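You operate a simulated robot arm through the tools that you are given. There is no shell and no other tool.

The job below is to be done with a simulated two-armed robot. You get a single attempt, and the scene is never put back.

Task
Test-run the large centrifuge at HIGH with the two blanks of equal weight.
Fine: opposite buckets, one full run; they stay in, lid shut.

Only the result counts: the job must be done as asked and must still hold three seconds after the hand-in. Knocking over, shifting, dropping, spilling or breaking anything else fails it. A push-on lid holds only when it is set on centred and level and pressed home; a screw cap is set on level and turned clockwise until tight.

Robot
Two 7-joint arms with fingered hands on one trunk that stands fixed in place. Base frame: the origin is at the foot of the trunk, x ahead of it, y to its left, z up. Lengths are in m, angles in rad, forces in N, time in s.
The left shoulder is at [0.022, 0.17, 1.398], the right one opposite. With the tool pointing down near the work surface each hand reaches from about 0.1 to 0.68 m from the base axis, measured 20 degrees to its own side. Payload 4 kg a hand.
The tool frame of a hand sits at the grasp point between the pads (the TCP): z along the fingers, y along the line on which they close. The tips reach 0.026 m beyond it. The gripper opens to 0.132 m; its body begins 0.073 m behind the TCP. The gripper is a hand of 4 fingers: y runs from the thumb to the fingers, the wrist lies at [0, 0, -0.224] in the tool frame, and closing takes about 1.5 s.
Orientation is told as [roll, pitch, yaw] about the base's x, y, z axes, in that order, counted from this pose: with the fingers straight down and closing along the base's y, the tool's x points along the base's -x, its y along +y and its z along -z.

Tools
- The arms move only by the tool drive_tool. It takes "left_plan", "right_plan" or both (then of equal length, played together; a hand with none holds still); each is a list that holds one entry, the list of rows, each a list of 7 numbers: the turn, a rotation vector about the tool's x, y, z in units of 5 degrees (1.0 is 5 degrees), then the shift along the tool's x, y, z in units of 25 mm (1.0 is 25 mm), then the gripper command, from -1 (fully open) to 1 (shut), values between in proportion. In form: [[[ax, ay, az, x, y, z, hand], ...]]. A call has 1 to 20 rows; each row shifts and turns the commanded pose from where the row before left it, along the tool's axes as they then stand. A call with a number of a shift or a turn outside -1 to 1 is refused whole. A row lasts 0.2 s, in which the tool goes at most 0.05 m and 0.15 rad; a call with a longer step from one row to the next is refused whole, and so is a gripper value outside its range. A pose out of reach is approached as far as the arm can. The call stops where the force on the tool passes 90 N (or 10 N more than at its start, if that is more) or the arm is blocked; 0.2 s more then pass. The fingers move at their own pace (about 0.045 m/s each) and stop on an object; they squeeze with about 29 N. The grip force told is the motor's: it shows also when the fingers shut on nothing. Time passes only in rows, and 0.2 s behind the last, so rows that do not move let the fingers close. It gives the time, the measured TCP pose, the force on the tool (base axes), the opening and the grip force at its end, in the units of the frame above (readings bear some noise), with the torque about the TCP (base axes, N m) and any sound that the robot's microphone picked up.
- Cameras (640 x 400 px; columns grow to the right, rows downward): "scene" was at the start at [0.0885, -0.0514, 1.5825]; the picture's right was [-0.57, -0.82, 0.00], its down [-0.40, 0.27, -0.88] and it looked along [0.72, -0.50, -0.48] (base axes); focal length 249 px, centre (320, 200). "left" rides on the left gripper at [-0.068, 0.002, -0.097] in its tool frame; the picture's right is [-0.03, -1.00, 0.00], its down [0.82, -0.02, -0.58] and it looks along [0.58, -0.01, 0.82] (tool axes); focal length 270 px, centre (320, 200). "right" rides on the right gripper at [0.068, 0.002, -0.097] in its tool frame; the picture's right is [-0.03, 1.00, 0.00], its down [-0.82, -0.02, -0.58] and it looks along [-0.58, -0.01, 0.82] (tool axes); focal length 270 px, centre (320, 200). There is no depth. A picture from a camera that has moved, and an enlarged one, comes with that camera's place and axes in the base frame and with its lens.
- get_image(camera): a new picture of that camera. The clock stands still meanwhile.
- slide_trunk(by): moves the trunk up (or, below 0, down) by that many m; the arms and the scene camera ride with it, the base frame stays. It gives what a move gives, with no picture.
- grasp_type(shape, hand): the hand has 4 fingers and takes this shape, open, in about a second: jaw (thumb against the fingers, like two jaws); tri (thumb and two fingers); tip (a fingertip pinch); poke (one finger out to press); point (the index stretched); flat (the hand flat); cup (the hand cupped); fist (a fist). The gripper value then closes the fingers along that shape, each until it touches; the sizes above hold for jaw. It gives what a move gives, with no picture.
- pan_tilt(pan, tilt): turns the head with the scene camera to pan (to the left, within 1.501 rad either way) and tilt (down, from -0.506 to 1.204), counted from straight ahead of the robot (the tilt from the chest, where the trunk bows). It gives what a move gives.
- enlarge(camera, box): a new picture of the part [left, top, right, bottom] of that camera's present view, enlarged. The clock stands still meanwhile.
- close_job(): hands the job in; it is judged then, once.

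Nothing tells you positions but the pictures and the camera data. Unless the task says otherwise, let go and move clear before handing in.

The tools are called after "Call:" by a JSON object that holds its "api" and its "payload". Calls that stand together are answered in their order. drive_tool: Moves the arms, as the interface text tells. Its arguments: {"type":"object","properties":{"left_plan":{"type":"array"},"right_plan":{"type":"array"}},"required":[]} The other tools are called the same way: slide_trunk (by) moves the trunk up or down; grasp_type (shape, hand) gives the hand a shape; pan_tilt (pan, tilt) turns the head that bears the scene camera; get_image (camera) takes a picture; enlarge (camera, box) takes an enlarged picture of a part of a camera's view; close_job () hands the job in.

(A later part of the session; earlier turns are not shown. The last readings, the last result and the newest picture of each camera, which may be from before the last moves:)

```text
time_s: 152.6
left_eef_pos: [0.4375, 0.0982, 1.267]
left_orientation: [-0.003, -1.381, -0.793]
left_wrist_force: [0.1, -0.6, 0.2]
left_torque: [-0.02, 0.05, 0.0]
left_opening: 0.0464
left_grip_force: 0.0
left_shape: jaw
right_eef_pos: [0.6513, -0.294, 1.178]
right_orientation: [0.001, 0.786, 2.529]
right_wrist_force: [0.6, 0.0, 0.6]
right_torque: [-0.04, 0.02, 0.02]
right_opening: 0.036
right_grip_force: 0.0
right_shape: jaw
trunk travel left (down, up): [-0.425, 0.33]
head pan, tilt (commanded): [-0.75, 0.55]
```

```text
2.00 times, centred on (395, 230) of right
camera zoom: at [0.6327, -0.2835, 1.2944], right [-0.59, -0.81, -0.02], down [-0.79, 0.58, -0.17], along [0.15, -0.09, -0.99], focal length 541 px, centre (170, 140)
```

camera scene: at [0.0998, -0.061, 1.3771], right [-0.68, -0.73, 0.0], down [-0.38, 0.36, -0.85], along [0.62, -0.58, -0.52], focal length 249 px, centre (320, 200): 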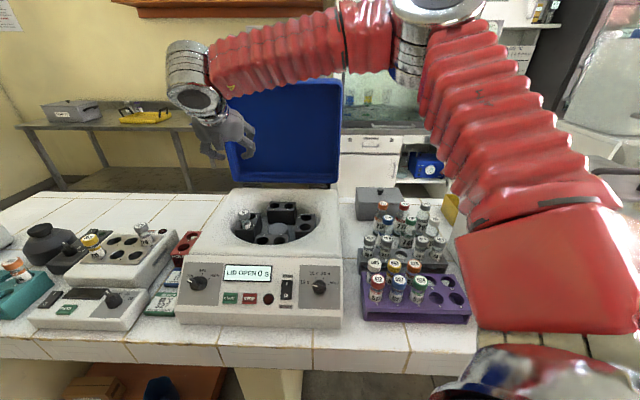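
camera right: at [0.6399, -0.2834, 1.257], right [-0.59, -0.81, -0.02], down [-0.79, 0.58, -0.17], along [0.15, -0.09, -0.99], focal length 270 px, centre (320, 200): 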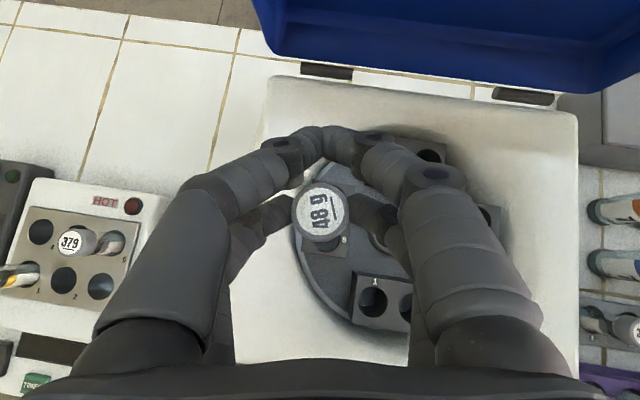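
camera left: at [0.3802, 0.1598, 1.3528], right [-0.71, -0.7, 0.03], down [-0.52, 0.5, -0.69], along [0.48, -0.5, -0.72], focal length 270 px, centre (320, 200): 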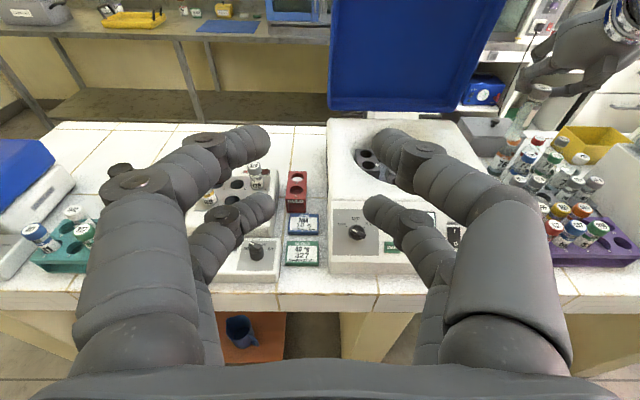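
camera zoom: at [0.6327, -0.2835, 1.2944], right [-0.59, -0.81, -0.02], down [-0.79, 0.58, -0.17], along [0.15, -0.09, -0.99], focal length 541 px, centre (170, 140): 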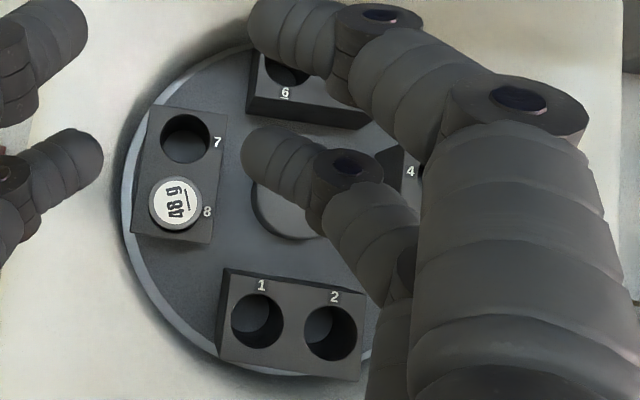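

Blank one is in hole 8. I carry the empty hand back toward the rack side and unwind the yaw.

Call:
{"api": "drive_tool", "payload": {"right_plan": [[[0, 0, 0, -0.249, 0.841, -0.301, 0.45], [0, 0, 0, -0.249, 0.841, -0.301, 0.45], [0, 0, 0, -0.249, 0.841, -0.301, 0.45], [0, 0, 0, -0.249, 0.841, -0.301, 0.45], [0, 0, 0, -0.249, 0.841, -0.301, 0.45], [0, 0, 0, -0.249, 0.841, -0.301, 0.45], [0, 0, 0, -0.249, 0.841, -0.301, 0.45], [0, 0, 0, -0.249, 0.841, -0.301, 0.45], [0, 0, 0, -0.249, 0.841, -0.301, 0.45], [0, 0, 0, -0.249, 0.841, -0.301, 0.45], [0, 0, 0, -0.249, 0.841, -0.301, 0.45], [0, 0, 0, -0.2, 0.84, -0.3, 0.45], [0, 0, 0, -0.2, 0.84, -0.3, 0.45]]]}}

Call:
{"api": "drive_tool", "payload": {"right_plan": [[[-0.707, 0, 0.707, 0, 0, 0, 0.45], [-0.707, 0, 0.707, 0, 0, 0, 0.45], [-0.707, 0, 0.707, 0, 0, 0, 0.45], [-0.707, 0, 0.707, 0, 0, 0, 0.45], [-0.707, 0, 0.707, 0, 0, 0, 0.45], [-0.707, 0, 0.707, 0, 0, 0, 0.45], [-0.707, 0, 0.707, 0, 0, 0, 0.45], [-0.707, 0, 0.707, 0, 0, 0, 0.45], [-0.707, 0, 0.707, 0, 0, 0, 0.45], [-0.707, 0, 0.707, 0, 0, 0, 0.45], [-0.707, 0, 0.707, 0, 0, 0, 0.45], [-0.707, 0, 0.707, 0, 0, 0, 0.45], [-0.707, 0, 0.707, 0, 0, 0, 0.45], [-0.707, 0, 0.707, 0, 0, 0, 0.45], [-0.707, 0, 0.707, 0, 0, 0, 0.45], [-0.707, 0, 0.707, 0, 0, 0, 0.45], [-0.707, 0, 0.707, 0, 0, 0, 0.45], [-0.707, 0, 0.707, 0, 0, 0, 0.45], [-0.707, 0, 0.707, 0, 0, 0, 0.45], [-0.707, 0, 0.707, 0, 0, 0, 0.45]]]}}

Call:
{"api": "pan_tilt", "payload": {"pan": -1.2, "tilt": 0.6}}

Call:
{"api": "get_image", "payload": {"camera": "scene"}}

Call:
{"api": "get_image", "payload": {"camera": "right"}}

```text
time_s: 155.4
left_eef_pos: [0.434, 0.0981, 1.2681]
left_orientation: [0.003, -1.384, -0.799]
left_wrist_force: [-0.2, -0.5, -0.1]
left_torque: [0.02, -0.01, -0.01]
left_opening: 0.0467
left_grip_force: 0.0
left_shape: jaw
right_eef_pos: [0.3902, -0.4472, 1.193]
right_orientation: [0.001, 0.786, 2.528]
right_wrist_force: [0.3, 0.3, 0.3]
right_torque: [-0.01, -0.03, 0.01]
right_opening: 0.036
right_grip_force: 0.0
right_shape: jaw
trunk travel left (down, up): [-0.425, 0.33]
head pan, tilt (commanded): [-0.75, 0.55]
```

```text
time_s: 159.6
left_eef_pos: [0.4371, 0.0992, 1.2681]
left_orientation: [0.0, -1.381, -0.793]
left_wrist_force: [-0.1, 0.1, -0.6]
left_torque: [0.0, -0.04, 0.04]
left_opening: 0.0462
left_grip_force: 0.0
left_shape: jaw
right_eef_pos: [0.3904, -0.4447, 1.1935]
right_orientation: [0.002, 0.786, 0.786]
right_wrist_force: [0.0, -0.1, -0.2]
right_torque: [0.01, 0.03, -0.01]
right_opening: 0.0361
right_grip_force: 0.1
right_shape: jaw
trunk travel left (down, up): [-0.425, 0.33]
head pan, tilt (commanded): [-0.75, 0.55]
```

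```text
time_s: 160.5
left_eef_pos: [0.437, 0.0989, 1.2677]
left_orientation: [-0.002, -1.381, -0.793]
left_wrist_force: [-0.6, 0.5, -0.4]
left_torque: [0.01, 0.02, 0.0]
left_opening: 0.0463
left_grip_force: 0.0
left_shape: jaw
right_eef_pos: [0.3917, -0.4434, 1.1925]
right_orientation: [0.0, 0.785, 0.787]
right_wrist_force: [0.1, 0.4, 0.1]
right_torque: [-0.02, 0.0, 0.0]
right_opening: 0.0358
right_grip_force: 0.1
right_shape: jaw
trunk travel left (down, up): [-0.425, 0.33]
head pan, tilt (commanded): [-1.201, 0.6]
```

```text
taken
camera scene: at [0.0658, -0.0821, 1.3726], right [-0.93, -0.36, 0.0], down [-0.21, 0.53, -0.82], along [0.3, -0.77, -0.57], focal length 249 px, centre (320, 200)
```

scene: 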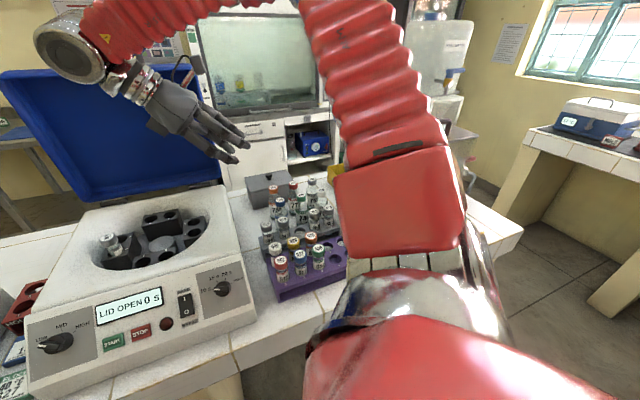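

```text
taken
camera right: at [0.4034, -0.4294, 1.3091], right [-0.69, 0.72, -0.02], down [0.71, 0.68, -0.17], along [-0.11, -0.13, -0.99], focal length 270 px, centre (320, 200)
```

right: 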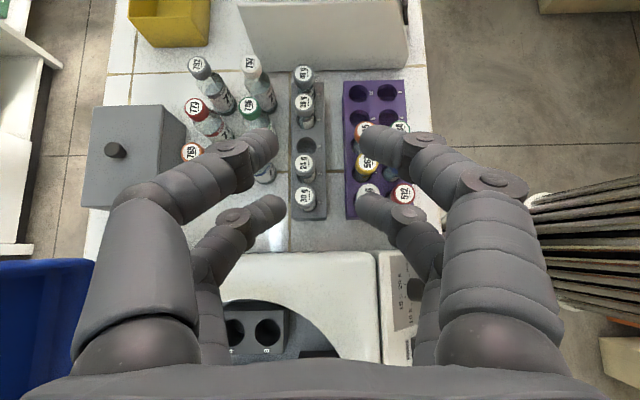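

Ready for the second blank. I move over hole 5 with the same 45° lean.

Call:
{"api": "drive_tool", "payload": {"right_plan": [[[0, 0, 0, 0.226, -0.088, 0.958, 0.45], [0, 0, 0, 0.226, -0.088, 0.958, 0.45], [0, 0, 0, 0.226, -0.088, 0.958, 0.45], [0, 0, 0, 0.226, -0.088, 0.958, 0.45], [0, 0, 0, 0.226, -0.088, 0.958, 0.45], [0, 0, 0, 0.226, -0.088, 0.958, 0.45], [0, 0, 0, 0.226, -0.088, 0.958, 0.45], [0, 0, 0, 0.226, -0.088, 0.958, 0.45], [0, 0, 0, 0.226, -0.088, 0.958, 0.45], [0, 0, 0, 0.226, -0.088, 0.958, 0.45], [0, 0, 0, 0.226, -0.088, 0.958, 0.45], [0, 0, 0, 0, 0, 0, 0.45]]]}}

Call:
{"api": "get_image", "payload": {"camera": "right"}}

Call:
{"api": "get_image", "payload": {"camera": "scene"}}

```text
time_s: 163.1
left_eef_pos: [0.4363, 0.0986, 1.2681]
left_orientation: [-0.005, -1.381, -0.791]
left_wrist_force: [0.3, -0.7, 0.0]
left_torque: [-0.06, 0.01, 0.01]
left_opening: 0.0463
left_grip_force: 0.0
left_shape: jaw
right_eef_pos: [0.2461, -0.6252, 1.0513]
right_orientation: [0.002, 0.785, 0.787]
right_wrist_force: [-0.1, 1.4, 0.1]
right_torque: [-0.02, 0.0, 0.0]
right_opening: 0.0358
right_grip_force: 0.1
right_shape: jaw
trunk travel left (down, up): [-0.425, 0.33]
head pan, tilt (commanded): [-1.201, 0.6]
```

```text
taken
camera right: at [0.2583, -0.6091, 1.1677], right [-0.69, 0.72, -0.02], down [0.71, 0.68, -0.17], along [-0.11, -0.13, -0.99], focal length 270 px, centre (320, 200)
```

right: 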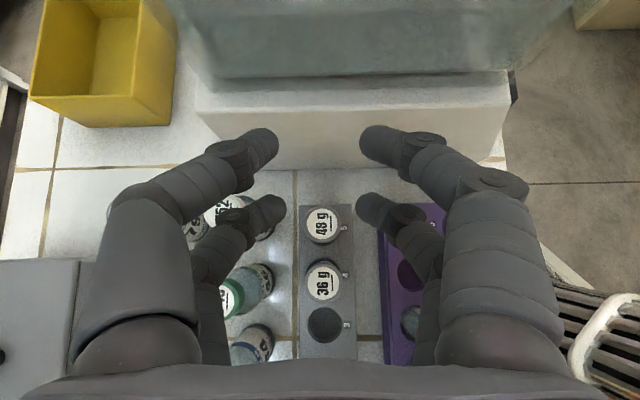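

```text
taken
camera scene: at [0.0658, -0.0818, 1.3727], right [-0.93, -0.36, 0.0], down [-0.2, 0.53, -0.83], along [0.3, -0.77, -0.56], focal length 249 px, centre (320, 200)
```

scene: 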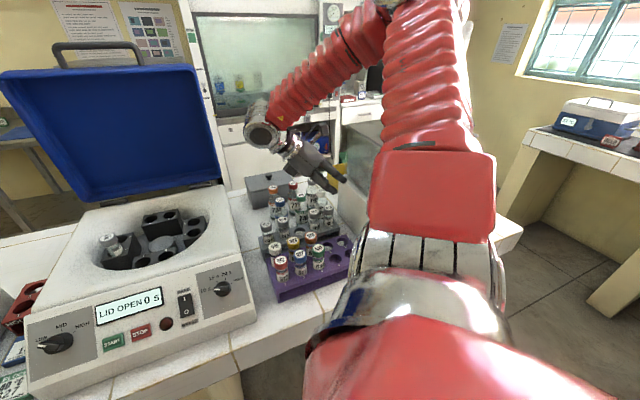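

Cap 5 is seen where expected. I lower to just above it with a 3 mm correction and check.

Call:
{"api": "drive_tool", "payload": {"right_plan": [[[0, 0, 0, -0.436, 0.02, 0.395, 0.45], [0, 0, 0, -0.436, 0.02, 0.395, 0.45], [0, 0, 0, -0.436, 0.02, 0.395, 0.45], [0, 0, 0, -0.436, 0.02, 0.395, 0.45], [0, 0, 0, 0, 0, 0, 0.45]]]}}

Call:
{"api": "enlarge", "payload": {"camera": "right", "box": [240, 100, 400, 300]}}

Call:
{"api": "enlarge", "payload": {"camera": "scene", "box": [290, 160, 350, 230]}}

```text
time_s: 164.3
left_eef_pos: [0.4353, 0.0987, 1.2695]
left_orientation: [0.0, -1.383, -0.791]
left_wrist_force: [0.4, 0.4, -0.4]
left_torque: [0.01, -0.01, -0.05]
left_opening: 0.0462
left_grip_force: 0.0
left_shape: jaw
right_eef_pos: [0.2452, -0.6225, 0.9932]
right_orientation: [-0.001, 0.784, 0.784]
right_wrist_force: [0.2, 0.9, -0.3]
right_torque: [-0.02, 0.01, 0.02]
right_opening: 0.0358
right_grip_force: 0.1
right_shape: jaw
trunk travel left (down, up): [-0.425, 0.33]
head pan, tilt (commanded): [-1.201, 0.6]
```

```text
2.00 times, centred on (320, 200) of right
camera zoom: at [0.258, -0.6062, 1.1086], right [-0.69, 0.72, -0.02], down [0.71, 0.68, -0.17], along [-0.11, -0.13, -0.99], focal length 541 px, centre (320, 200)
```

zoom: 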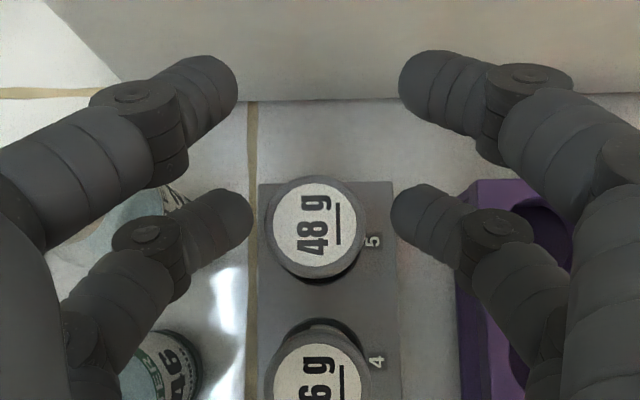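

```text
5.71 times, centred on (320, 195) of scene
camera zoom: at [0.0654, -0.082, 1.3727], right [-0.93, -0.36, 0.0], down [-0.2, 0.53, -0.83], along [0.3, -0.77, -0.57], focal length 1425 px, centre (320, 229)
```

zoom: 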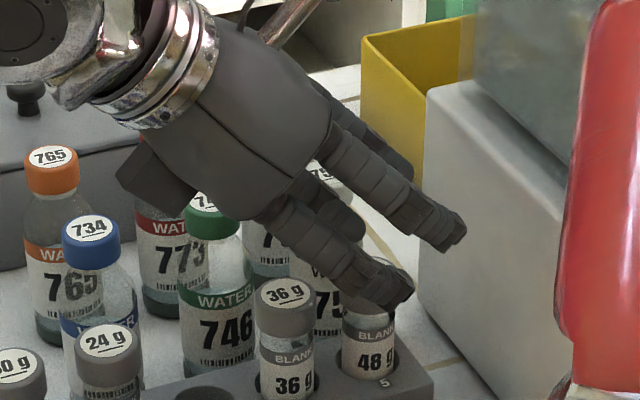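

Same picture as with the first blank. Final 18 mm down, then close stepwise.

Call:
{"api": "drive_tool", "payload": {"right_plan": [[[0, 0, 0, -0.262, -0.03, 0.262, 0.45], [0, 0, 0, -0.262, 0, 0.262, 0.45], [0, 0, 0, 0, 0, 0, 0.6], [0, 0, 0, 0, 0, 0, 0.68], [0, 0, 0, 0, 0, 0, 0.68]]]}}

Call:
{"api": "enlarge", "payload": {"camera": "right", "box": [240, 100, 400, 300]}}

Call:
{"api": "enlarge", "payload": {"camera": "scene", "box": [290, 160, 350, 230]}}

```text
time_s: 165.5
left_eef_pos: [0.4357, 0.0986, 1.2674]
left_orientation: [-0.001, -1.383, -0.793]
left_wrist_force: [-0.3, 0.2, -0.5]
left_torque: [0.04, -0.02, 0.0]
left_opening: 0.0461
left_grip_force: 0.2
left_shape: jaw
right_eef_pos: [0.2465, -0.622, 0.9739]
right_orientation: [0.001, 0.785, 0.786]
right_wrist_force: [-0.6, -0.3, 0.5]
right_torque: [0.02, -0.01, -0.03]
right_opening: 0.0224
right_grip_force: 0.0
right_shape: jaw
trunk travel left (down, up): [-0.425, 0.33]
head pan, tilt (commanded): [-1.201, 0.6]
```

```text
2.00 times, centred on (320, 200) of right
camera zoom: at [0.259, -0.6066, 1.0899], right [-0.69, 0.72, -0.02], down [0.71, 0.68, -0.17], along [-0.11, -0.13, -0.99], focal length 541 px, centre (320, 200)
```

zoom: 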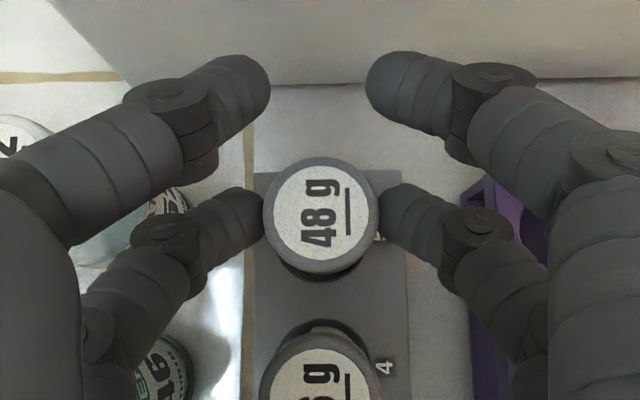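

```text
5.71 times, centred on (320, 195) of scene
camera zoom: at [0.0655, -0.0821, 1.3726], right [-0.93, -0.36, 0.0], down [-0.2, 0.53, -0.82], along [0.3, -0.77, -0.57], focal length 1425 px, centre (320, 229)
```

zoom: 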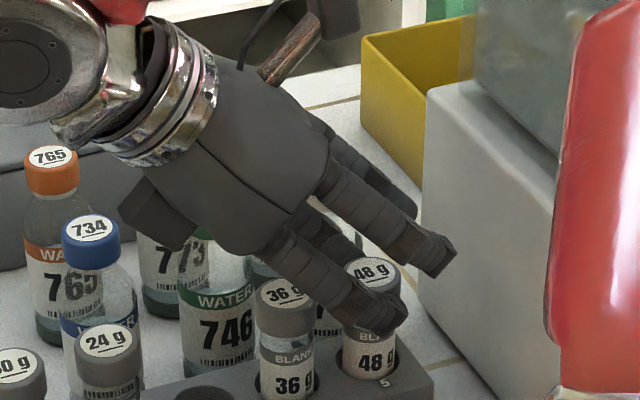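

Lined up; a 1.5 mm nudge so the pads cross the cap centre like before, then close and test-lift.

Call:
{"api": "drive_tool", "payload": {"right_plan": [[[0, 0, 0, 0, 0, 0, 0.55], [0, 0, 0, 0.045, 0, 0.045, 0.55], [0, 0, 0, 0, 0, 0, 0.75], [0, 0, 0, 0, 0, 0, 1], [0, 0, 0, 0, 0, 0, 1], [0, 0, 0, 0, 0, 0, 1], [0, 0, 0, 0, 0, 0, 1], [0, 0, 0, 0, 0, 0, 1]]]}}

Call:
{"api": "drive_tool", "payload": {"right_plan": [[[0, 0, 0, 0.14, 0, -0.14, 1], [0, 0, 0, 0.14, 0, -0.14, 1], [0, 0, 0, 0.14, 0, -0.14, 1], [0, 0, 0, 0, 0, 0, 1]]]}}

Call:
{"api": "enlarge", "payload": {"camera": "right", "box": [240, 100, 400, 300]}}

Call:
{"api": "enlarge", "payload": {"camera": "scene", "box": [290, 160, 350, 230]}}

```text
time_s: 167.3
left_eef_pos: [0.4356, 0.0986, 1.2682]
left_orientation: [0.001, -1.381, -0.794]
left_wrist_force: [-0.4, 0.2, -0.6]
left_torque: [0.02, 0.01, -0.02]
left_opening: 0.0463
left_grip_force: 0.0
left_shape: jaw
right_eef_pos: [0.2449, -0.6222, 0.9739]
right_orientation: [0.002, 0.785, 0.784]
right_wrist_force: [-0.7, 0.3, -1.0]
right_torque: [0.0, 0.0, -0.01]
right_opening: 0.0002
right_grip_force: 29.0
right_shape: jaw
trunk travel left (down, up): [-0.425, 0.33]
head pan, tilt (commanded): [-1.201, 0.6]
```

```text
time_s: 168.3
left_eef_pos: [0.4365, 0.0982, 1.2684]
left_orientation: [-0.001, -1.381, -0.795]
left_wrist_force: [-0.2, -0.1, -0.5]
left_torque: [-0.01, 0.02, -0.01]
left_opening: 0.0461
left_grip_force: 0.0
left_shape: jaw
right_eef_pos: [0.2451, -0.623, 0.9893]
right_orientation: [-0.001, 0.785, 0.788]
right_wrist_force: [1.2, -0.2, -1.4]
right_torque: [-0.03, -0.02, 0.0]
right_opening: 0.0002
right_grip_force: 29.0
right_shape: jaw
trunk travel left (down, up): [-0.425, 0.33]
head pan, tilt (commanded): [-1.201, 0.6]
```

```text
2.00 times, centred on (320, 200) of right
camera zoom: at [0.2579, -0.6078, 1.1047], right [-0.69, 0.72, -0.02], down [0.71, 0.68, -0.17], along [-0.11, -0.13, -0.99], focal length 541 px, centre (320, 200)
```

zoom: 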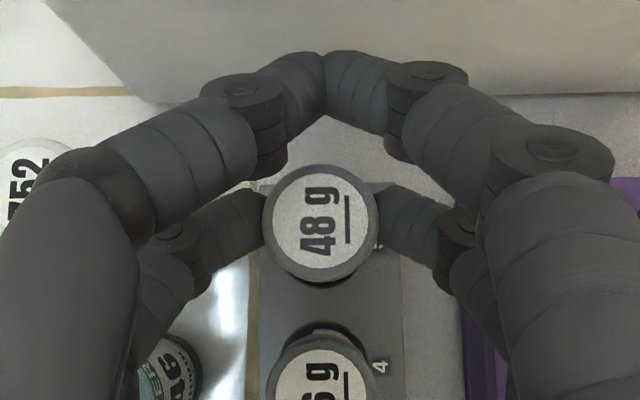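

```text
5.71 times, centred on (320, 195) of scene
camera zoom: at [0.0656, -0.0824, 1.3726], right [-0.93, -0.36, 0.0], down [-0.2, 0.53, -0.82], along [0.3, -0.77, -0.57], focal length 1425 px, centre (320, 229)
```

zoom: 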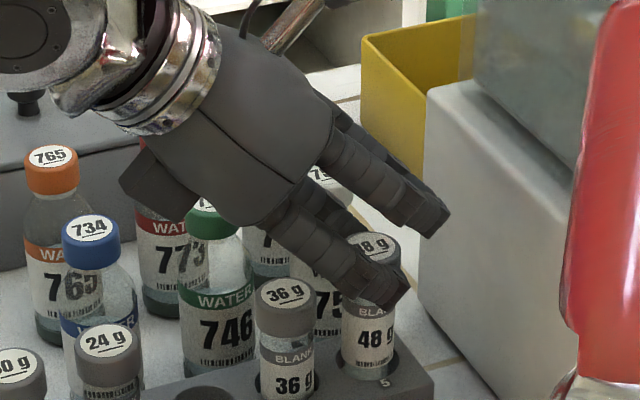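

Second 48 g blank is lifted clean. I raise it fully and carry it toward the centrifuge.

Call:
{"api": "drive_tool", "payload": {"right_plan": [[[0, 0, 0, 0.4, 0, -0.4, 1], [0, 0, 0, 0.5, 0, -0.5, 1], [0, 0, 0, 0.566, 0, -0.566, 1], [0, 0, 0, 0.566, 0, -0.566, 1], [0, 0, 0, 0.566, 0, -0.566, 1], [0, 0, 0, 0.566, 0, -0.566, 1], [0, 0, 0, 0.566, 0, -0.566, 1], [0, 0, 0, 0.566, 0, -0.566, 1], [0, 0, 0, 0, 0, 0, 1]]]}}

Call:
{"api": "drive_tool", "payload": {"right_plan": [[[0, 0, 0, -0.546, 0.046, -0.829, 1], [0, 0, 0, -0.546, 0.046, -0.829, 1], [0, 0, 0, -0.546, 0.046, -0.829, 1], [0, 0, 0, -0.546, 0.046, -0.829, 1], [0, 0, 0, -0.546, 0.046, -0.829, 1], [0, 0, 0, -0.546, 0.046, -0.829, 1], [0, 0, 0, -0.546, 0.046, -0.829, 1], [0, 0, 0, -0.546, 0.046, -0.829, 1], [0, 0, 0, -0.546, 0.046, -0.829, 1], [0, 0, 0, -0.546, 0.046, -0.829, 1], [0, 0, 0, 0, 0, 0, 1]]]}}

Call:
{"api": "pan_tilt", "payload": {"pan": -0.75, "tilt": 0.55}}

Call:
{"api": "get_image", "payload": {"camera": "scene"}}

Call:
{"api": "get_image", "payload": {"camera": "right"}}

```text
time_s: 170.3
left_eef_pos: [0.4365, 0.0984, 1.2678]
left_orientation: [0.001, -1.381, -0.793]
left_wrist_force: [-0.1, -0.1, 0.9]
left_torque: [-0.01, 0.01, 0.02]
left_opening: 0.0459
left_grip_force: 0.1
left_shape: jaw
right_eef_pos: [0.2449, -0.6226, 1.141]
right_orientation: [0.003, 0.786, 0.784]
right_wrist_force: [0.7, -0.1, -0.2]
right_torque: [0.01, 0.04, 0.01]
right_opening: 0.0
right_grip_force: 28.3
right_shape: jaw
trunk travel left (down, up): [-0.425, 0.33]
head pan, tilt (commanded): [-1.201, 0.6]
```

```text
time_s: 172.7
left_eef_pos: [0.4362, 0.0983, 1.2686]
left_orientation: [0.003, -1.382, -0.798]
left_wrist_force: [0.4, -0.4, -0.2]
left_torque: [0.01, 0.0, 0.01]
left_opening: 0.0462
left_grip_force: 0.1
left_shape: jaw
right_eef_pos: [0.4086, -0.4411, 1.1902]
right_orientation: [0.0, 0.786, 0.786]
right_wrist_force: [-0.3, 0.4, 0.2]
right_torque: [0.03, -0.04, -0.01]
right_opening: 0.0
right_grip_force: 28.7
right_shape: jaw
trunk travel left (down, up): [-0.425, 0.33]
head pan, tilt (commanded): [-1.201, 0.6]
```

```text
time_s: 173.6
left_eef_pos: [0.4365, 0.0971, 1.268]
left_orientation: [0.001, -1.38, -0.792]
left_wrist_force: [-1.1, 0.7, -0.1]
left_torque: [-0.01, 0.04, 0.0]
left_opening: 0.0459
left_grip_force: 0.1
left_shape: jaw
right_eef_pos: [0.4093, -0.4422, 1.1898]
right_orientation: [-0.001, 0.786, 0.785]
right_wrist_force: [0.1, 0.6, -0.2]
right_torque: [0.02, -0.02, 0.01]
right_opening: 0.0
right_grip_force: 29.5
right_shape: jaw
trunk travel left (down, up): [-0.425, 0.33]
head pan, tilt (commanded): [-0.75, 0.55]
```

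```text
taken
camera scene: at [0.0993, -0.061, 1.3771], right [-0.68, -0.73, 0.0], down [-0.38, 0.36, -0.85], along [0.62, -0.58, -0.52], focal length 249 px, centre (320, 200)
```

scene: 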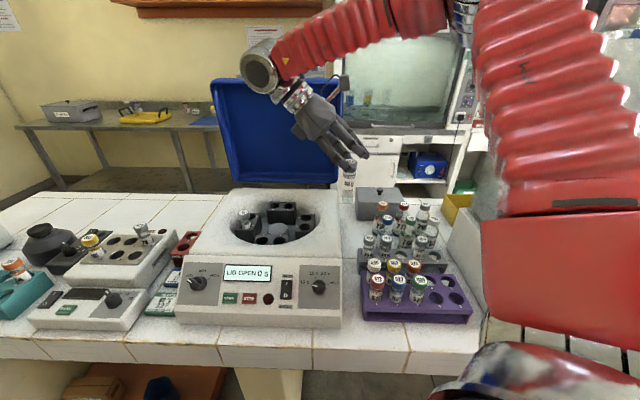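

```text
taken
camera right: at [0.4214, -0.4266, 1.3055], right [-0.69, 0.72, -0.02], down [0.71, 0.68, -0.17], along [-0.11, -0.13, -0.99], focal length 270 px, centre (320, 200)
```

right: 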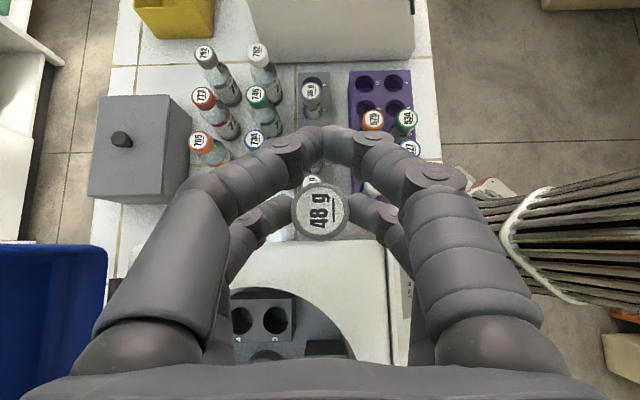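

Now I turn the hand to yaw 120° again and then move over hole 4 of the opposite bucket.

Call:
{"api": "drive_tool", "payload": {"right_plan": [[[0.707, 0, -0.707, 0, 0, 0, 1], [0.707, 0, -0.707, 0, 0, 0, 1], [0.707, 0, -0.707, 0, 0, 0, 1], [0.707, 0, -0.707, 0, 0, 0, 1], [0.707, 0, -0.707, 0, 0, 0, 1], [0.707, 0, -0.707, 0, 0, 0, 1], [0.707, 0, -0.707, 0, 0, 0, 1], [0.707, 0, -0.707, 0, 0, 0, 1], [0.707, 0, -0.707, 0, 0, 0, 1], [0.707, 0, -0.707, 0, 0, 0, 1], [0.707, 0, -0.707, 0, 0, 0, 1], [0.707, 0, -0.707, 0, 0, 0, 1], [0.707, 0, -0.707, 0, 0, 0, 1], [0.707, 0, -0.707, 0, 0, 0, 1], [0.707, 0, -0.707, 0, 0, 0, 1], [0, 0, 0, 0, 0, 0, 1]]]}}

Call:
{"api": "get_image", "payload": {"camera": "right"}}

```text
time_s: 177.0
left_eef_pos: [0.4369, 0.099, 1.2676]
left_orientation: [-0.001, -1.38, -0.791]
left_wrist_force: [0.5, 0.3, -0.4]
left_torque: [0.01, -0.02, -0.04]
left_opening: 0.0462
left_grip_force: 0.0
left_shape: jaw
right_eef_pos: [0.4096, -0.4428, 1.1886]
right_orientation: [0.001, 0.785, 2.094]
right_wrist_force: [-0.5, -0.4, 0.5]
right_torque: [-0.01, 0.02, 0.02]
right_opening: 0.0
right_grip_force: 29.4
right_shape: jaw
trunk travel left (down, up): [-0.425, 0.33]
head pan, tilt (commanded): [-0.75, 0.55]
```

```text
taken
camera right: at [0.3983, -0.4262, 1.3056], right [-0.88, -0.48, -0.02], down [-0.47, 0.86, -0.17], along [0.1, -0.14, -0.99], focal length 270 px, centre (320, 200)
```

right: 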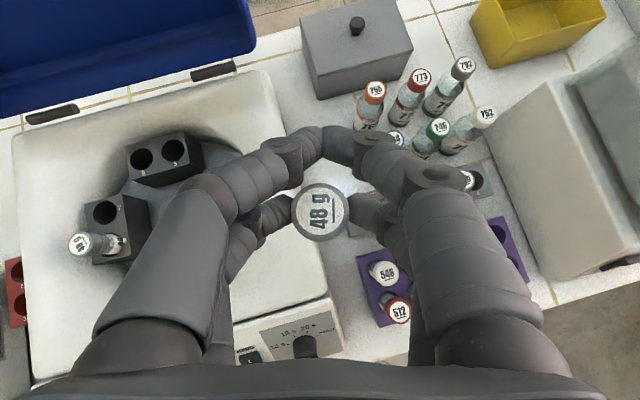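

Now move level over hole 4 and lower part way.

Call:
{"api": "drive_tool", "payload": {"right_plan": [[[0, 0, 0, 0.318, -0.765, 0.318, 1], [0, 0, 0, 0.318, -0.765, 0.318, 1], [0, 0, 0, 0.318, -0.765, 0.318, 1], [0, 0, 0, 0.318, -0.765, 0.318, 1], [0, 0, 0, 0.318, -0.765, 0.318, 1], [0, 0, 0, 0.318, -0.765, 0.318, 1], [0, 0, 0, 0.318, -0.765, 0.318, 1], [0, 0, 0, -0.458, 0, 0.458, 1], [0, 0, 0, -0.458, 0, 0.458, 1], [0, 0, 0, -0.458, 0, 0.458, 1], [0, 0, 0, 0, 0, 0, 1]]]}}

Call:
{"api": "enlarge", "payload": {"camera": "right", "box": [220, 130, 420, 330]}}

Call:
{"api": "enlarge", "payload": {"camera": "scene", "box": [210, 120, 340, 260]}}

Call:
{"api": "enlarge", "payload": {"camera": "left", "box": [330, 60, 500, 190]}}

```text
time_s: 179.4
left_eef_pos: [0.437, 0.099, 1.2687]
left_orientation: [-0.001, -1.383, -0.795]
left_wrist_force: [0.2, -0.4, -0.1]
left_torque: [-0.02, 0.0, 0.0]
left_opening: 0.0461
left_grip_force: 0.0
left_shape: jaw
right_eef_pos: [0.5664, -0.4459, 1.1399]
right_orientation: [0.0, 0.784, 2.092]
right_wrist_force: [0.8, 0.3, -1.1]
right_torque: [-0.01, 0.03, 0.0]
right_opening: 0.0003
right_grip_force: 28.8
right_shape: jaw
trunk travel left (down, up): [-0.425, 0.33]
head pan, tilt (commanded): [-0.75, 0.55]
```

```text
2.00 times, centred on (320, 230) of right
camera zoom: at [0.5547, -0.4294, 1.2569], right [-0.88, -0.48, -0.02], down [-0.47, 0.86, -0.17], along [0.1, -0.14, -0.99], focal length 541 px, centre (320, 140)
```

zoom: 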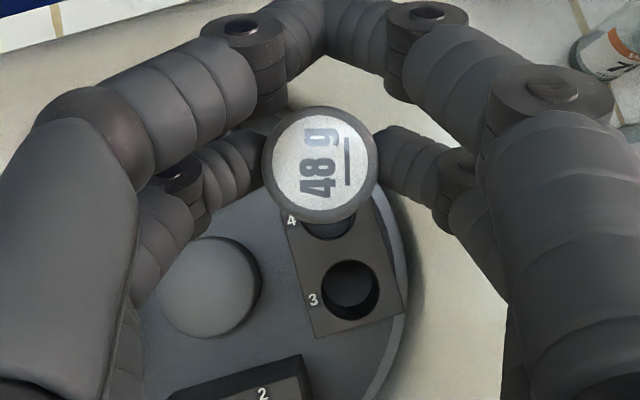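

```text
2.86 times, centred on (275, 190) of scene
camera zoom: at [0.0993, -0.061, 1.3771], right [-0.68, -0.73, 0.0], down [-0.38, 0.36, -0.85], along [0.62, -0.58, -0.52], focal length 712 px, centre (449, 229)
```

zoom: 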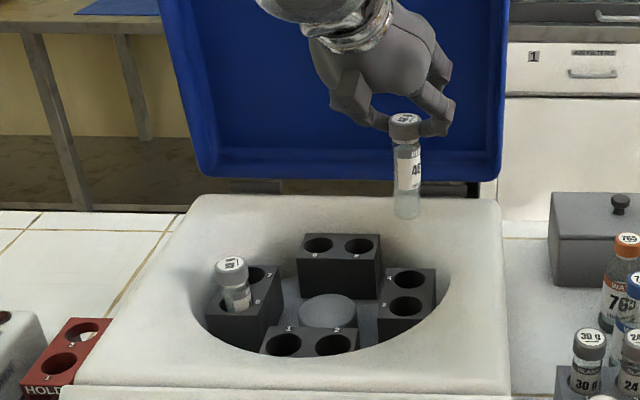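

```text
3.08 times, centred on (415, 125) of left
camera zoom: at [0.3799, 0.1596, 1.3529], right [-0.71, -0.7, 0.03], down [-0.52, 0.5, -0.69], along [0.48, -0.5, -0.72], focal length 832 px, centre (28, 431)
```

zoom: 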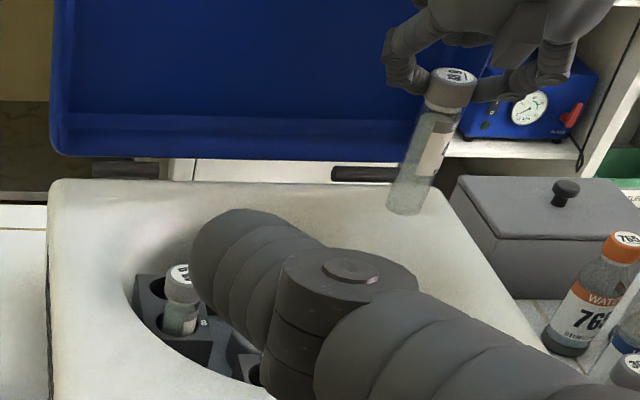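

Hole 4 is visible below the vial; I correct 3.5 mm and lower until its bottom is just above the bucket.

Call:
{"api": "drive_tool", "payload": {"right_plan": [[[0, 0, 0, -0.42, 0.009, 0.372, 1], [0, 0, 0, -0.42, 0.009, 0.372, 1], [0, 0, 0, -0.42, 0.009, 0.372, 1], [0, 0, 0, -0.42, 0.009, 0.372, 1], [0, 0, 0, 0, 0, 0, 1]]]}}

Call:
{"api": "enlarge", "payload": {"camera": "right", "box": [220, 130, 420, 330]}}

Call:
{"api": "enlarge", "payload": {"camera": "scene", "box": [220, 160, 330, 260]}}

```text
time_s: 180.6
left_eef_pos: [0.435, 0.0994, 1.267]
left_orientation: [0.0, -1.382, -0.792]
left_wrist_force: [0.5, 0.6, 0.0]
left_torque: [0.02, 0.03, 0.03]
left_opening: 0.0461
left_grip_force: 0.1
left_shape: jaw
right_eef_pos: [0.5641, -0.4432, 1.0859]
right_orientation: [-0.001, 0.785, 2.092]
right_wrist_force: [0.7, -0.6, -0.1]
right_torque: [0.02, 0.02, -0.02]
right_opening: 0.0001
right_grip_force: 28.7
right_shape: jaw
trunk travel left (down, up): [-0.425, 0.33]
head pan, tilt (commanded): [-0.75, 0.55]
```

```text
2.00 times, centred on (320, 230) of right
camera zoom: at [0.5529, -0.4267, 1.2009], right [-0.88, -0.48, -0.02], down [-0.47, 0.86, -0.17], along [0.1, -0.14, -0.99], focal length 541 px, centre (320, 140)
```

zoom: 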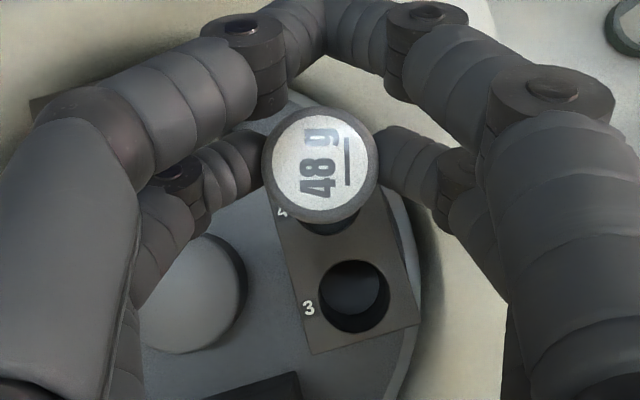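

```text
4.00 times, centred on (275, 210) of scene
camera zoom: at [0.0993, -0.0609, 1.3771], right [-0.68, -0.73, 0.0], down [-0.38, 0.36, -0.85], along [0.62, -0.58, -0.52], focal length 998 px, centre (500, 160)
```

zoom: 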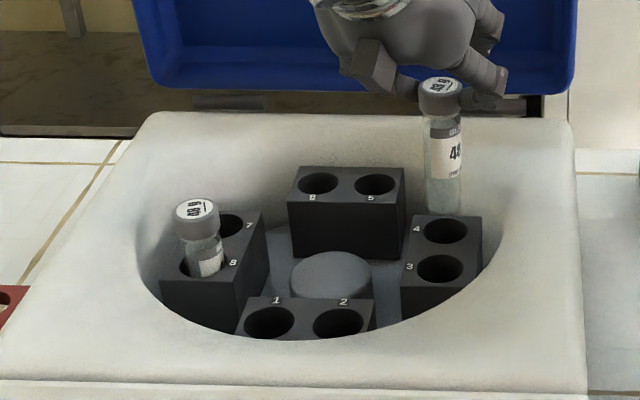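

Alignment within ~1.5 mm; small correction and lower into hole 4.

Call:
{"api": "drive_tool", "payload": {"right_plan": [[[0, 0, 0, 0, 0.06, 0, 1], [0, 0, 0, -0.2, 0, 0.2, 1], [0, 0, 0, -0.2, 0, 0.2, 1], [0, 0, 0, -0.2, 0, 0.2, 1], [0, 0, 0, -0.2, 0, 0.2, 1], [0, 0, 0, 0, 0, 0, 1]]]}}

Call:
{"api": "enlarge", "payload": {"camera": "right", "box": [220, 130, 420, 330]}}

Call:
{"api": "enlarge", "payload": {"camera": "scene", "box": [220, 160, 330, 260]}}

```text
time_s: 182.0
left_eef_pos: [0.436, 0.098, 1.2687]
left_orientation: [-0.002, -1.38, -0.792]
left_wrist_force: [0.7, 1.0, -0.6]
left_torque: [0.02, -0.03, 0.04]
left_opening: 0.0461
left_grip_force: 0.1
left_shape: jaw
right_eef_pos: [0.5628, -0.4444, 1.0572]
right_orientation: [0.002, 0.784, 2.092]
right_wrist_force: [-0.2, -0.1, -1.4]
right_torque: [0.0, -0.01, -0.01]
right_opening: 0.0
right_grip_force: 29.0
right_shape: jaw
trunk travel left (down, up): [-0.425, 0.33]
head pan, tilt (commanded): [-0.75, 0.55]
```

```text
2.00 times, centred on (320, 230) of right
camera zoom: at [0.5498, -0.4277, 1.173], right [-0.88, -0.48, -0.02], down [-0.47, 0.86, -0.17], along [0.1, -0.14, -0.99], focal length 541 px, centre (320, 140)
```

zoom: 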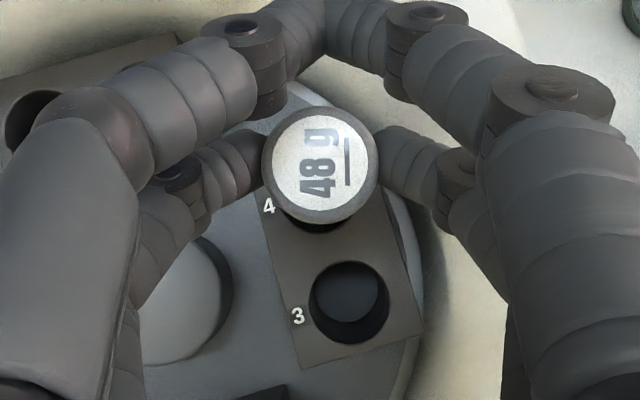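

```text
4.00 times, centred on (275, 210) of scene
camera zoom: at [0.0994, -0.061, 1.3771], right [-0.68, -0.73, 0.0], down [-0.38, 0.36, -0.85], along [0.62, -0.58, -0.52], focal length 998 px, centre (500, 160)
```

zoom: 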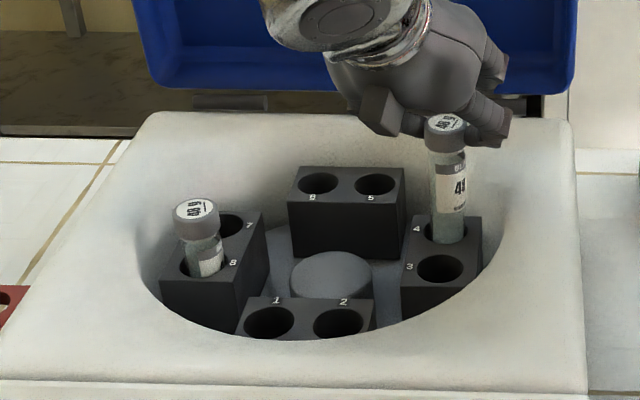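

The vial is entering hole 4. I lower in small steps to the seating depth (~z 1.010), watching the force.

Call:
{"api": "drive_tool", "payload": {"right_plan": [[[0, 0, 0, -0.14, 0, 0.14, 1], [0, 0, 0, -0.14, 0, 0.14, 1], [0, 0, 0, -0.14, 0, 0.14, 1], [0, 0, 0, -0.14, 0, 0.14, 1], [0, 0, 0, -0.14, 0, 0.14, 1], [0, 0, 0, 0, 0, 0, 1]]]}}

Call:
{"api": "drive_tool", "payload": {"right_plan": [[[0, 0, 0, -0.14, 0, 0.14, 1], [0, 0, 0, -0.14, 0, 0.14, 1], [0, 0, 0, -0.07, 0, 0.07, 1], [0, 0, 0, 0, 0, 0, 1]]]}}

Call:
{"api": "enlarge", "payload": {"camera": "scene", "box": [220, 160, 330, 260]}}

```text
time_s: 183.4
left_eef_pos: [0.4354, 0.098, 1.2678]
left_orientation: [-0.003, -1.379, -0.793]
left_wrist_force: [0.0, 0.0, 0.6]
left_torque: [0.01, -0.03, 0.01]
left_opening: 0.0463
left_grip_force: 0.1
left_shape: jaw
right_eef_pos: [0.5615, -0.4425, 1.0312]
right_orientation: [0.0, 0.785, 2.093]
right_wrist_force: [0.5, -0.4, -0.4]
right_torque: [-0.02, -0.02, 0.02]
right_opening: 0.0001
right_grip_force: 28.4
right_shape: jaw
trunk travel left (down, up): [-0.425, 0.33]
head pan, tilt (commanded): [-0.75, 0.55]
```

```text
time_s: 184.4
left_eef_pos: [0.4371, 0.0978, 1.2676]
left_orientation: [-0.002, -1.383, -0.792]
left_wrist_force: [-0.4, 0.2, 0.0]
left_torque: [-0.01, -0.02, 0.0]
left_opening: 0.0463
left_grip_force: 0.0
left_shape: jaw
right_eef_pos: [0.5621, -0.4437, 1.0207]
right_orientation: [0.001, 0.783, 2.093]
right_wrist_force: [0.2, -0.1, -2.8]
right_torque: [-0.02, 0.01, 0.02]
right_opening: 0.0
right_grip_force: 29.2
right_shape: jaw
trunk travel left (down, up): [-0.425, 0.33]
head pan, tilt (commanded): [-0.75, 0.55]
```

```text
4.00 times, centred on (275, 210) of scene
camera zoom: at [0.0998, -0.0612, 1.3771], right [-0.68, -0.73, 0.0], down [-0.38, 0.36, -0.85], along [0.62, -0.58, -0.52], focal length 998 px, centre (500, 160)
```

zoom: 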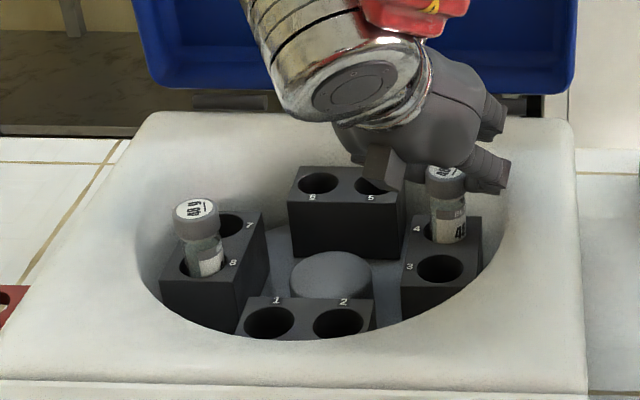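

Close to seating height; final few millimetres in tiny steps.

Call:
{"api": "drive_tool", "payload": {"right_plan": [[[0, 0, 0, -0.1, 0, 0.1, 1], [0, 0, 0, -0.1, 0, 0.1, 1], [0, 0, 0, 0, 0, 0, 1]]]}}

Call:
{"api": "drive_tool", "payload": {"right_plan": [[[0, 0, 0, -0.1, 0, 0.1, 1], [0, 0, 0, 0, 0, 0, 1]]]}}

```text
time_s: 185.2
left_eef_pos: [0.4369, 0.0978, 1.2673]
left_orientation: [-0.003, -1.379, -0.791]
left_wrist_force: [0.5, -0.2, 0.1]
left_torque: [-0.02, -0.01, 0.04]
left_opening: 0.0463
left_grip_force: 0.0
left_shape: jaw
right_eef_pos: [0.5614, -0.4428, 1.0134]
right_orientation: [-0.001, 0.785, 2.094]
right_wrist_force: [-0.5, 0.3, -0.7]
right_torque: [0.01, -0.01, 0.04]
right_opening: 0.0
right_grip_force: 29.6
right_shape: jaw
trunk travel left (down, up): [-0.425, 0.33]
head pan, tilt (commanded): [-0.75, 0.55]
```

```text
time_s: 185.8
left_eef_pos: [0.436, 0.0996, 1.2677]
left_orientation: [-0.001, -1.382, -0.795]
left_wrist_force: [-0.1, 0.3, -0.2]
left_torque: [-0.01, 0.01, -0.02]
left_opening: 0.046
left_grip_force: 0.0
left_shape: jaw
right_eef_pos: [0.5609, -0.443, 1.011]
right_orientation: [-0.001, 0.786, 2.09]
right_wrist_force: [0.0, -0.4, 7.9]
right_torque: [0.02, -0.01, -0.01]
right_opening: 0.0
right_grip_force: 29.1
right_shape: jaw
trunk travel left (down, up): [-0.425, 0.33]
head pan, tilt (commanded): [-0.75, 0.55]
```

The vial has touched bottom (7.9 N, same height as the other). I release and check.

Call:
{"api": "drive_tool", "payload": {"right_plan": [[[0, 0, 0, 0.02, 0, -0.02, 0.9], [0, 0, 0, 0, 0, 0, 0.7], [0, 0, 0, 0, 0, 0, 0.5], [0, 0, 0, 0, 0, 0, 0.45], [0, 0, 0, 0, 0, 0, 0.45], [0, 0, 0, 0, 0, 0, 0.45]]]}}

Call:
{"api": "enlarge", "payload": {"camera": "right", "box": [220, 100, 420, 300]}}

Call:
{"api": "enlarge", "payload": {"camera": "scene", "box": [220, 160, 330, 260]}}

```text
time_s: 187.2
left_eef_pos: [0.4371, 0.0992, 1.2677]
left_orientation: [-0.001, -1.38, -0.791]
left_wrist_force: [0.1, 0.0, 0.5]
left_torque: [0.01, -0.02, 0.0]
left_opening: 0.0462
left_grip_force: 0.1
left_shape: jaw
right_eef_pos: [0.5619, -0.4419, 1.0089]
right_orientation: [0.002, 0.786, 2.092]
right_wrist_force: [0.2, -0.5, 0.1]
right_torque: [0.04, -0.02, -0.02]
right_opening: 0.0359
right_grip_force: 0.1
right_shape: jaw
trunk travel left (down, up): [-0.425, 0.33]
head pan, tilt (commanded): [-0.75, 0.55]
```

```text
2.00 times, centred on (320, 200) of right
camera zoom: at [0.5499, -0.4269, 1.1259], right [-0.88, -0.48, -0.02], down [-0.47, 0.86, -0.17], along [0.1, -0.14, -0.99], focal length 541 px, centre (320, 200)
```

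zoom: 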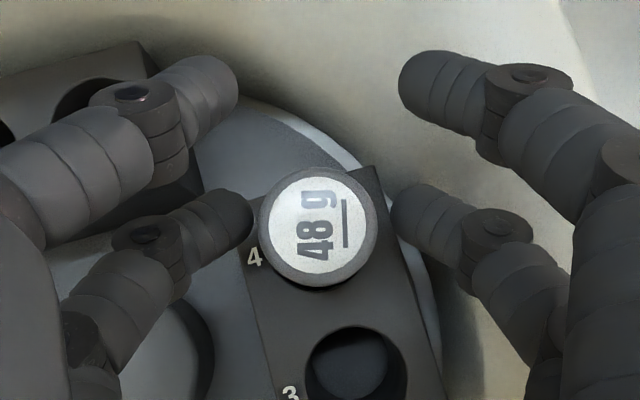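

```text
4.00 times, centred on (275, 210) of scene
camera zoom: at [0.0995, -0.061, 1.3771], right [-0.68, -0.73, 0.0], down [-0.38, 0.36, -0.85], along [0.62, -0.58, -0.52], focal length 998 px, centre (500, 160)
```

zoom: 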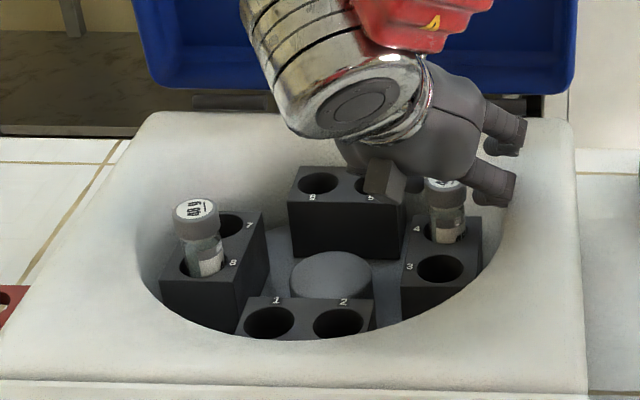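

Both 48 g blanks stand in opposite holes 4 and 8. I rise straight up and away, then will close the lid by forking the handle bar from above.

Call:
{"api": "drive_tool", "payload": {"right_plan": [[[0, 0, 0, 0.3, 0, -0.3, 0.45], [0, 0, 0, 0.566, 0, -0.566, 0.45], [0, 0, 0, 0.566, 0, -0.566, 0.45], [0, 0, 0, 0.566, 0, -0.566, 0.45], [0, 0, 0, 0.566, 0, -0.566, 0.45], [0, 0, 0, 0.566, 0, -0.566, 0.45], [0, 0, 0, 0.566, 0, -0.566, 0.45], [0, 0, 0, 0.566, 0, -0.566, 0.45], [0, 0, 0, 0.566, 0, -0.566, 0.45], [0, 0, 0, -0.5, 0, -0.5, 0.45], [0, 0, 0, -0.5, 0, -0.5, 0.45], [0, 0, 0, -0.5, 0, -0.5, 0.45], [0, 0, 0, -0.5, 0, -0.5, 0.45], [0, 0, 0, -0.5, 0, -0.5, 0.45], [0, 0, 0, -0.5, 0, -0.5, 0.45], [0, 0, 0, -0.5, 0, -0.5, 0.45], [0, 0, 0, 0, 0, 0, 0.45]]]}}

Call:
{"api": "slide_trunk", "payload": {"by": 0.15}}

Call:
{"api": "get_image", "payload": {"camera": "scene"}}

Call:
{"api": "get_image", "payload": {"camera": "right"}}

```text
time_s: 190.8
left_eef_pos: [0.4354, 0.0977, 1.2685]
left_orientation: [0.001, -1.379, -0.793]
left_wrist_force: [0.2, -0.5, -0.7]
left_torque: [0.0, 0.01, 0.0]
left_opening: 0.0461
left_grip_force: 0.0
left_shape: jaw
right_eef_pos: [0.501, -0.3371, 1.1803]
right_orientation: [0.0, 0.785, 2.094]
right_wrist_force: [0.2, 0.5, -0.2]
right_torque: [-0.07, 0.0, -0.01]
right_opening: 0.0357
right_grip_force: 0.0
right_shape: jaw
trunk travel left (down, up): [-0.425, 0.33]
head pan, tilt (commanded): [-0.75, 0.55]
```

```text
time_s: 192.6
left_eef_pos: [0.4378, 0.0977, 1.419]
left_orientation: [-0.001, -1.382, -0.795]
left_wrist_force: [-0.3, 0.3, -0.4]
left_torque: [0.0, 0.0, 0.0]
left_opening: 0.0461
left_grip_force: 0.0
left_shape: jaw
right_eef_pos: [0.4999, -0.3368, 1.3297]
right_orientation: [0.001, 0.786, 2.092]
right_wrist_force: [0.3, 0.0, -0.2]
right_torque: [-0.02, -0.02, -0.02]
right_opening: 0.0363
right_grip_force: 0.1
right_shape: jaw
trunk travel left (down, up): [-0.575, 0.18]
head pan, tilt (commanded): [-0.75, 0.55]
```

```text
taken
camera scene: at [0.0814, -0.061, 1.5278], right [-0.68, -0.73, 0.0], down [-0.38, 0.36, -0.85], along [0.62, -0.58, -0.52], focal length 249 px, centre (320, 200)
```

scene: 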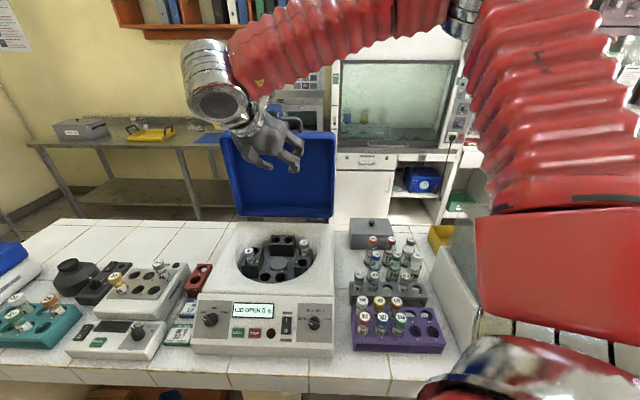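

```text
taken
camera right: at [0.4886, -0.3198, 1.4455], right [-0.88, -0.48, -0.02], down [-0.47, 0.86, -0.17], along [0.1, -0.14, -0.99], focal length 270 px, centre (320, 200)
```

right: 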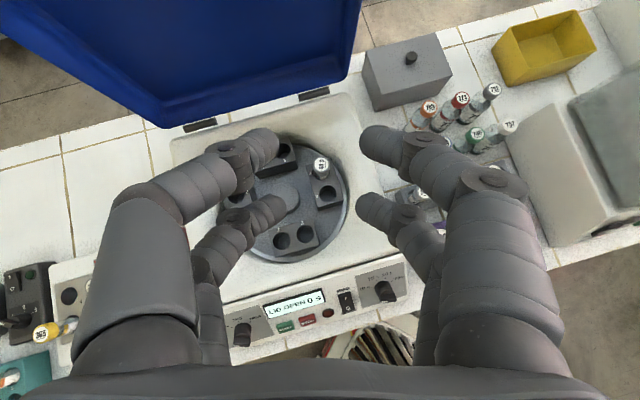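

Both caps are visible in the rotor. Let me zoom the head camera on the rotor and on the handle bar.

Call:
{"api": "enlarge", "payload": {"camera": "scene", "box": [210, 215, 340, 300]}}

Call:
{"api": "enlarge", "payload": {"camera": "scene", "box": [200, 70, 360, 230]}}

Call:
{"api": "get_image", "payload": {"camera": "left"}}

```text
4.71 times, centred on (275, 258) of scene
camera zoom: at [0.0814, -0.061, 1.5278], right [-0.68, -0.73, 0.0], down [-0.38, 0.36, -0.85], along [0.62, -0.58, -0.52], focal length 1174 px, centre (532, -71)
```

zoom: 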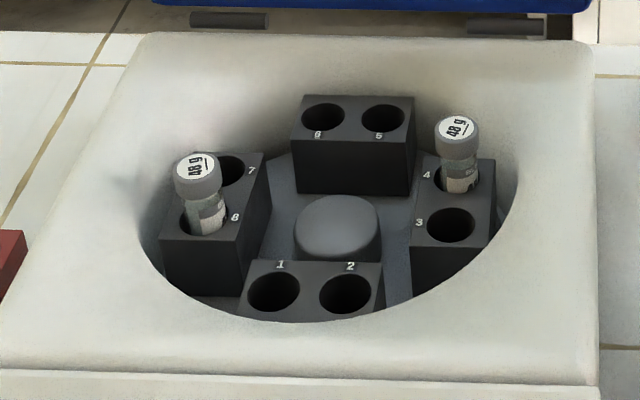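

```text
2.50 times, centred on (280, 150) of scene
camera zoom: at [0.0814, -0.061, 1.5278], right [-0.68, -0.73, 0.0], down [-0.38, 0.36, -0.85], along [0.62, -0.58, -0.52], focal length 624 px, centre (420, 325)
```

zoom: 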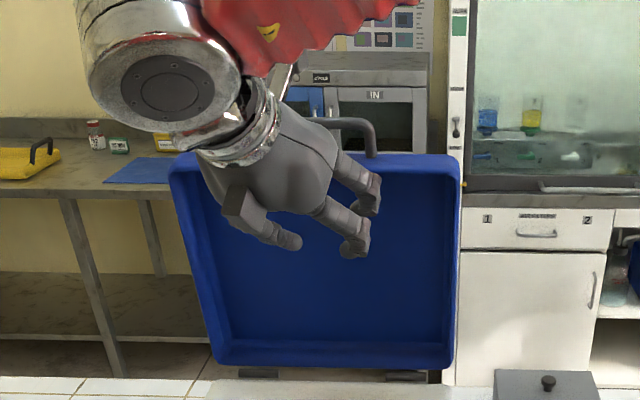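

```text
taken
camera left: at [0.3809, 0.1591, 1.5035], right [-0.71, -0.7, 0.03], down [-0.52, 0.5, -0.69], along [0.48, -0.5, -0.72], focal length 270 px, centre (320, 200)
```

left: 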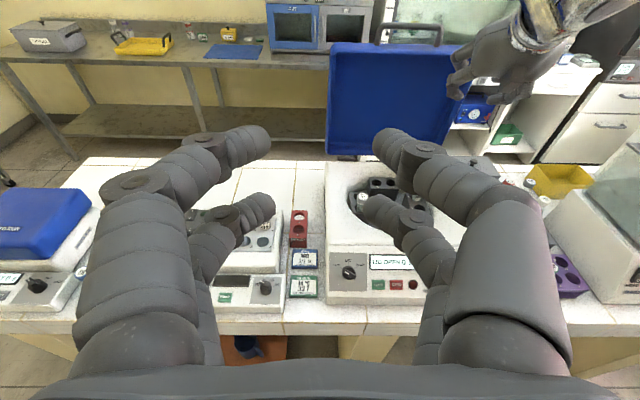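

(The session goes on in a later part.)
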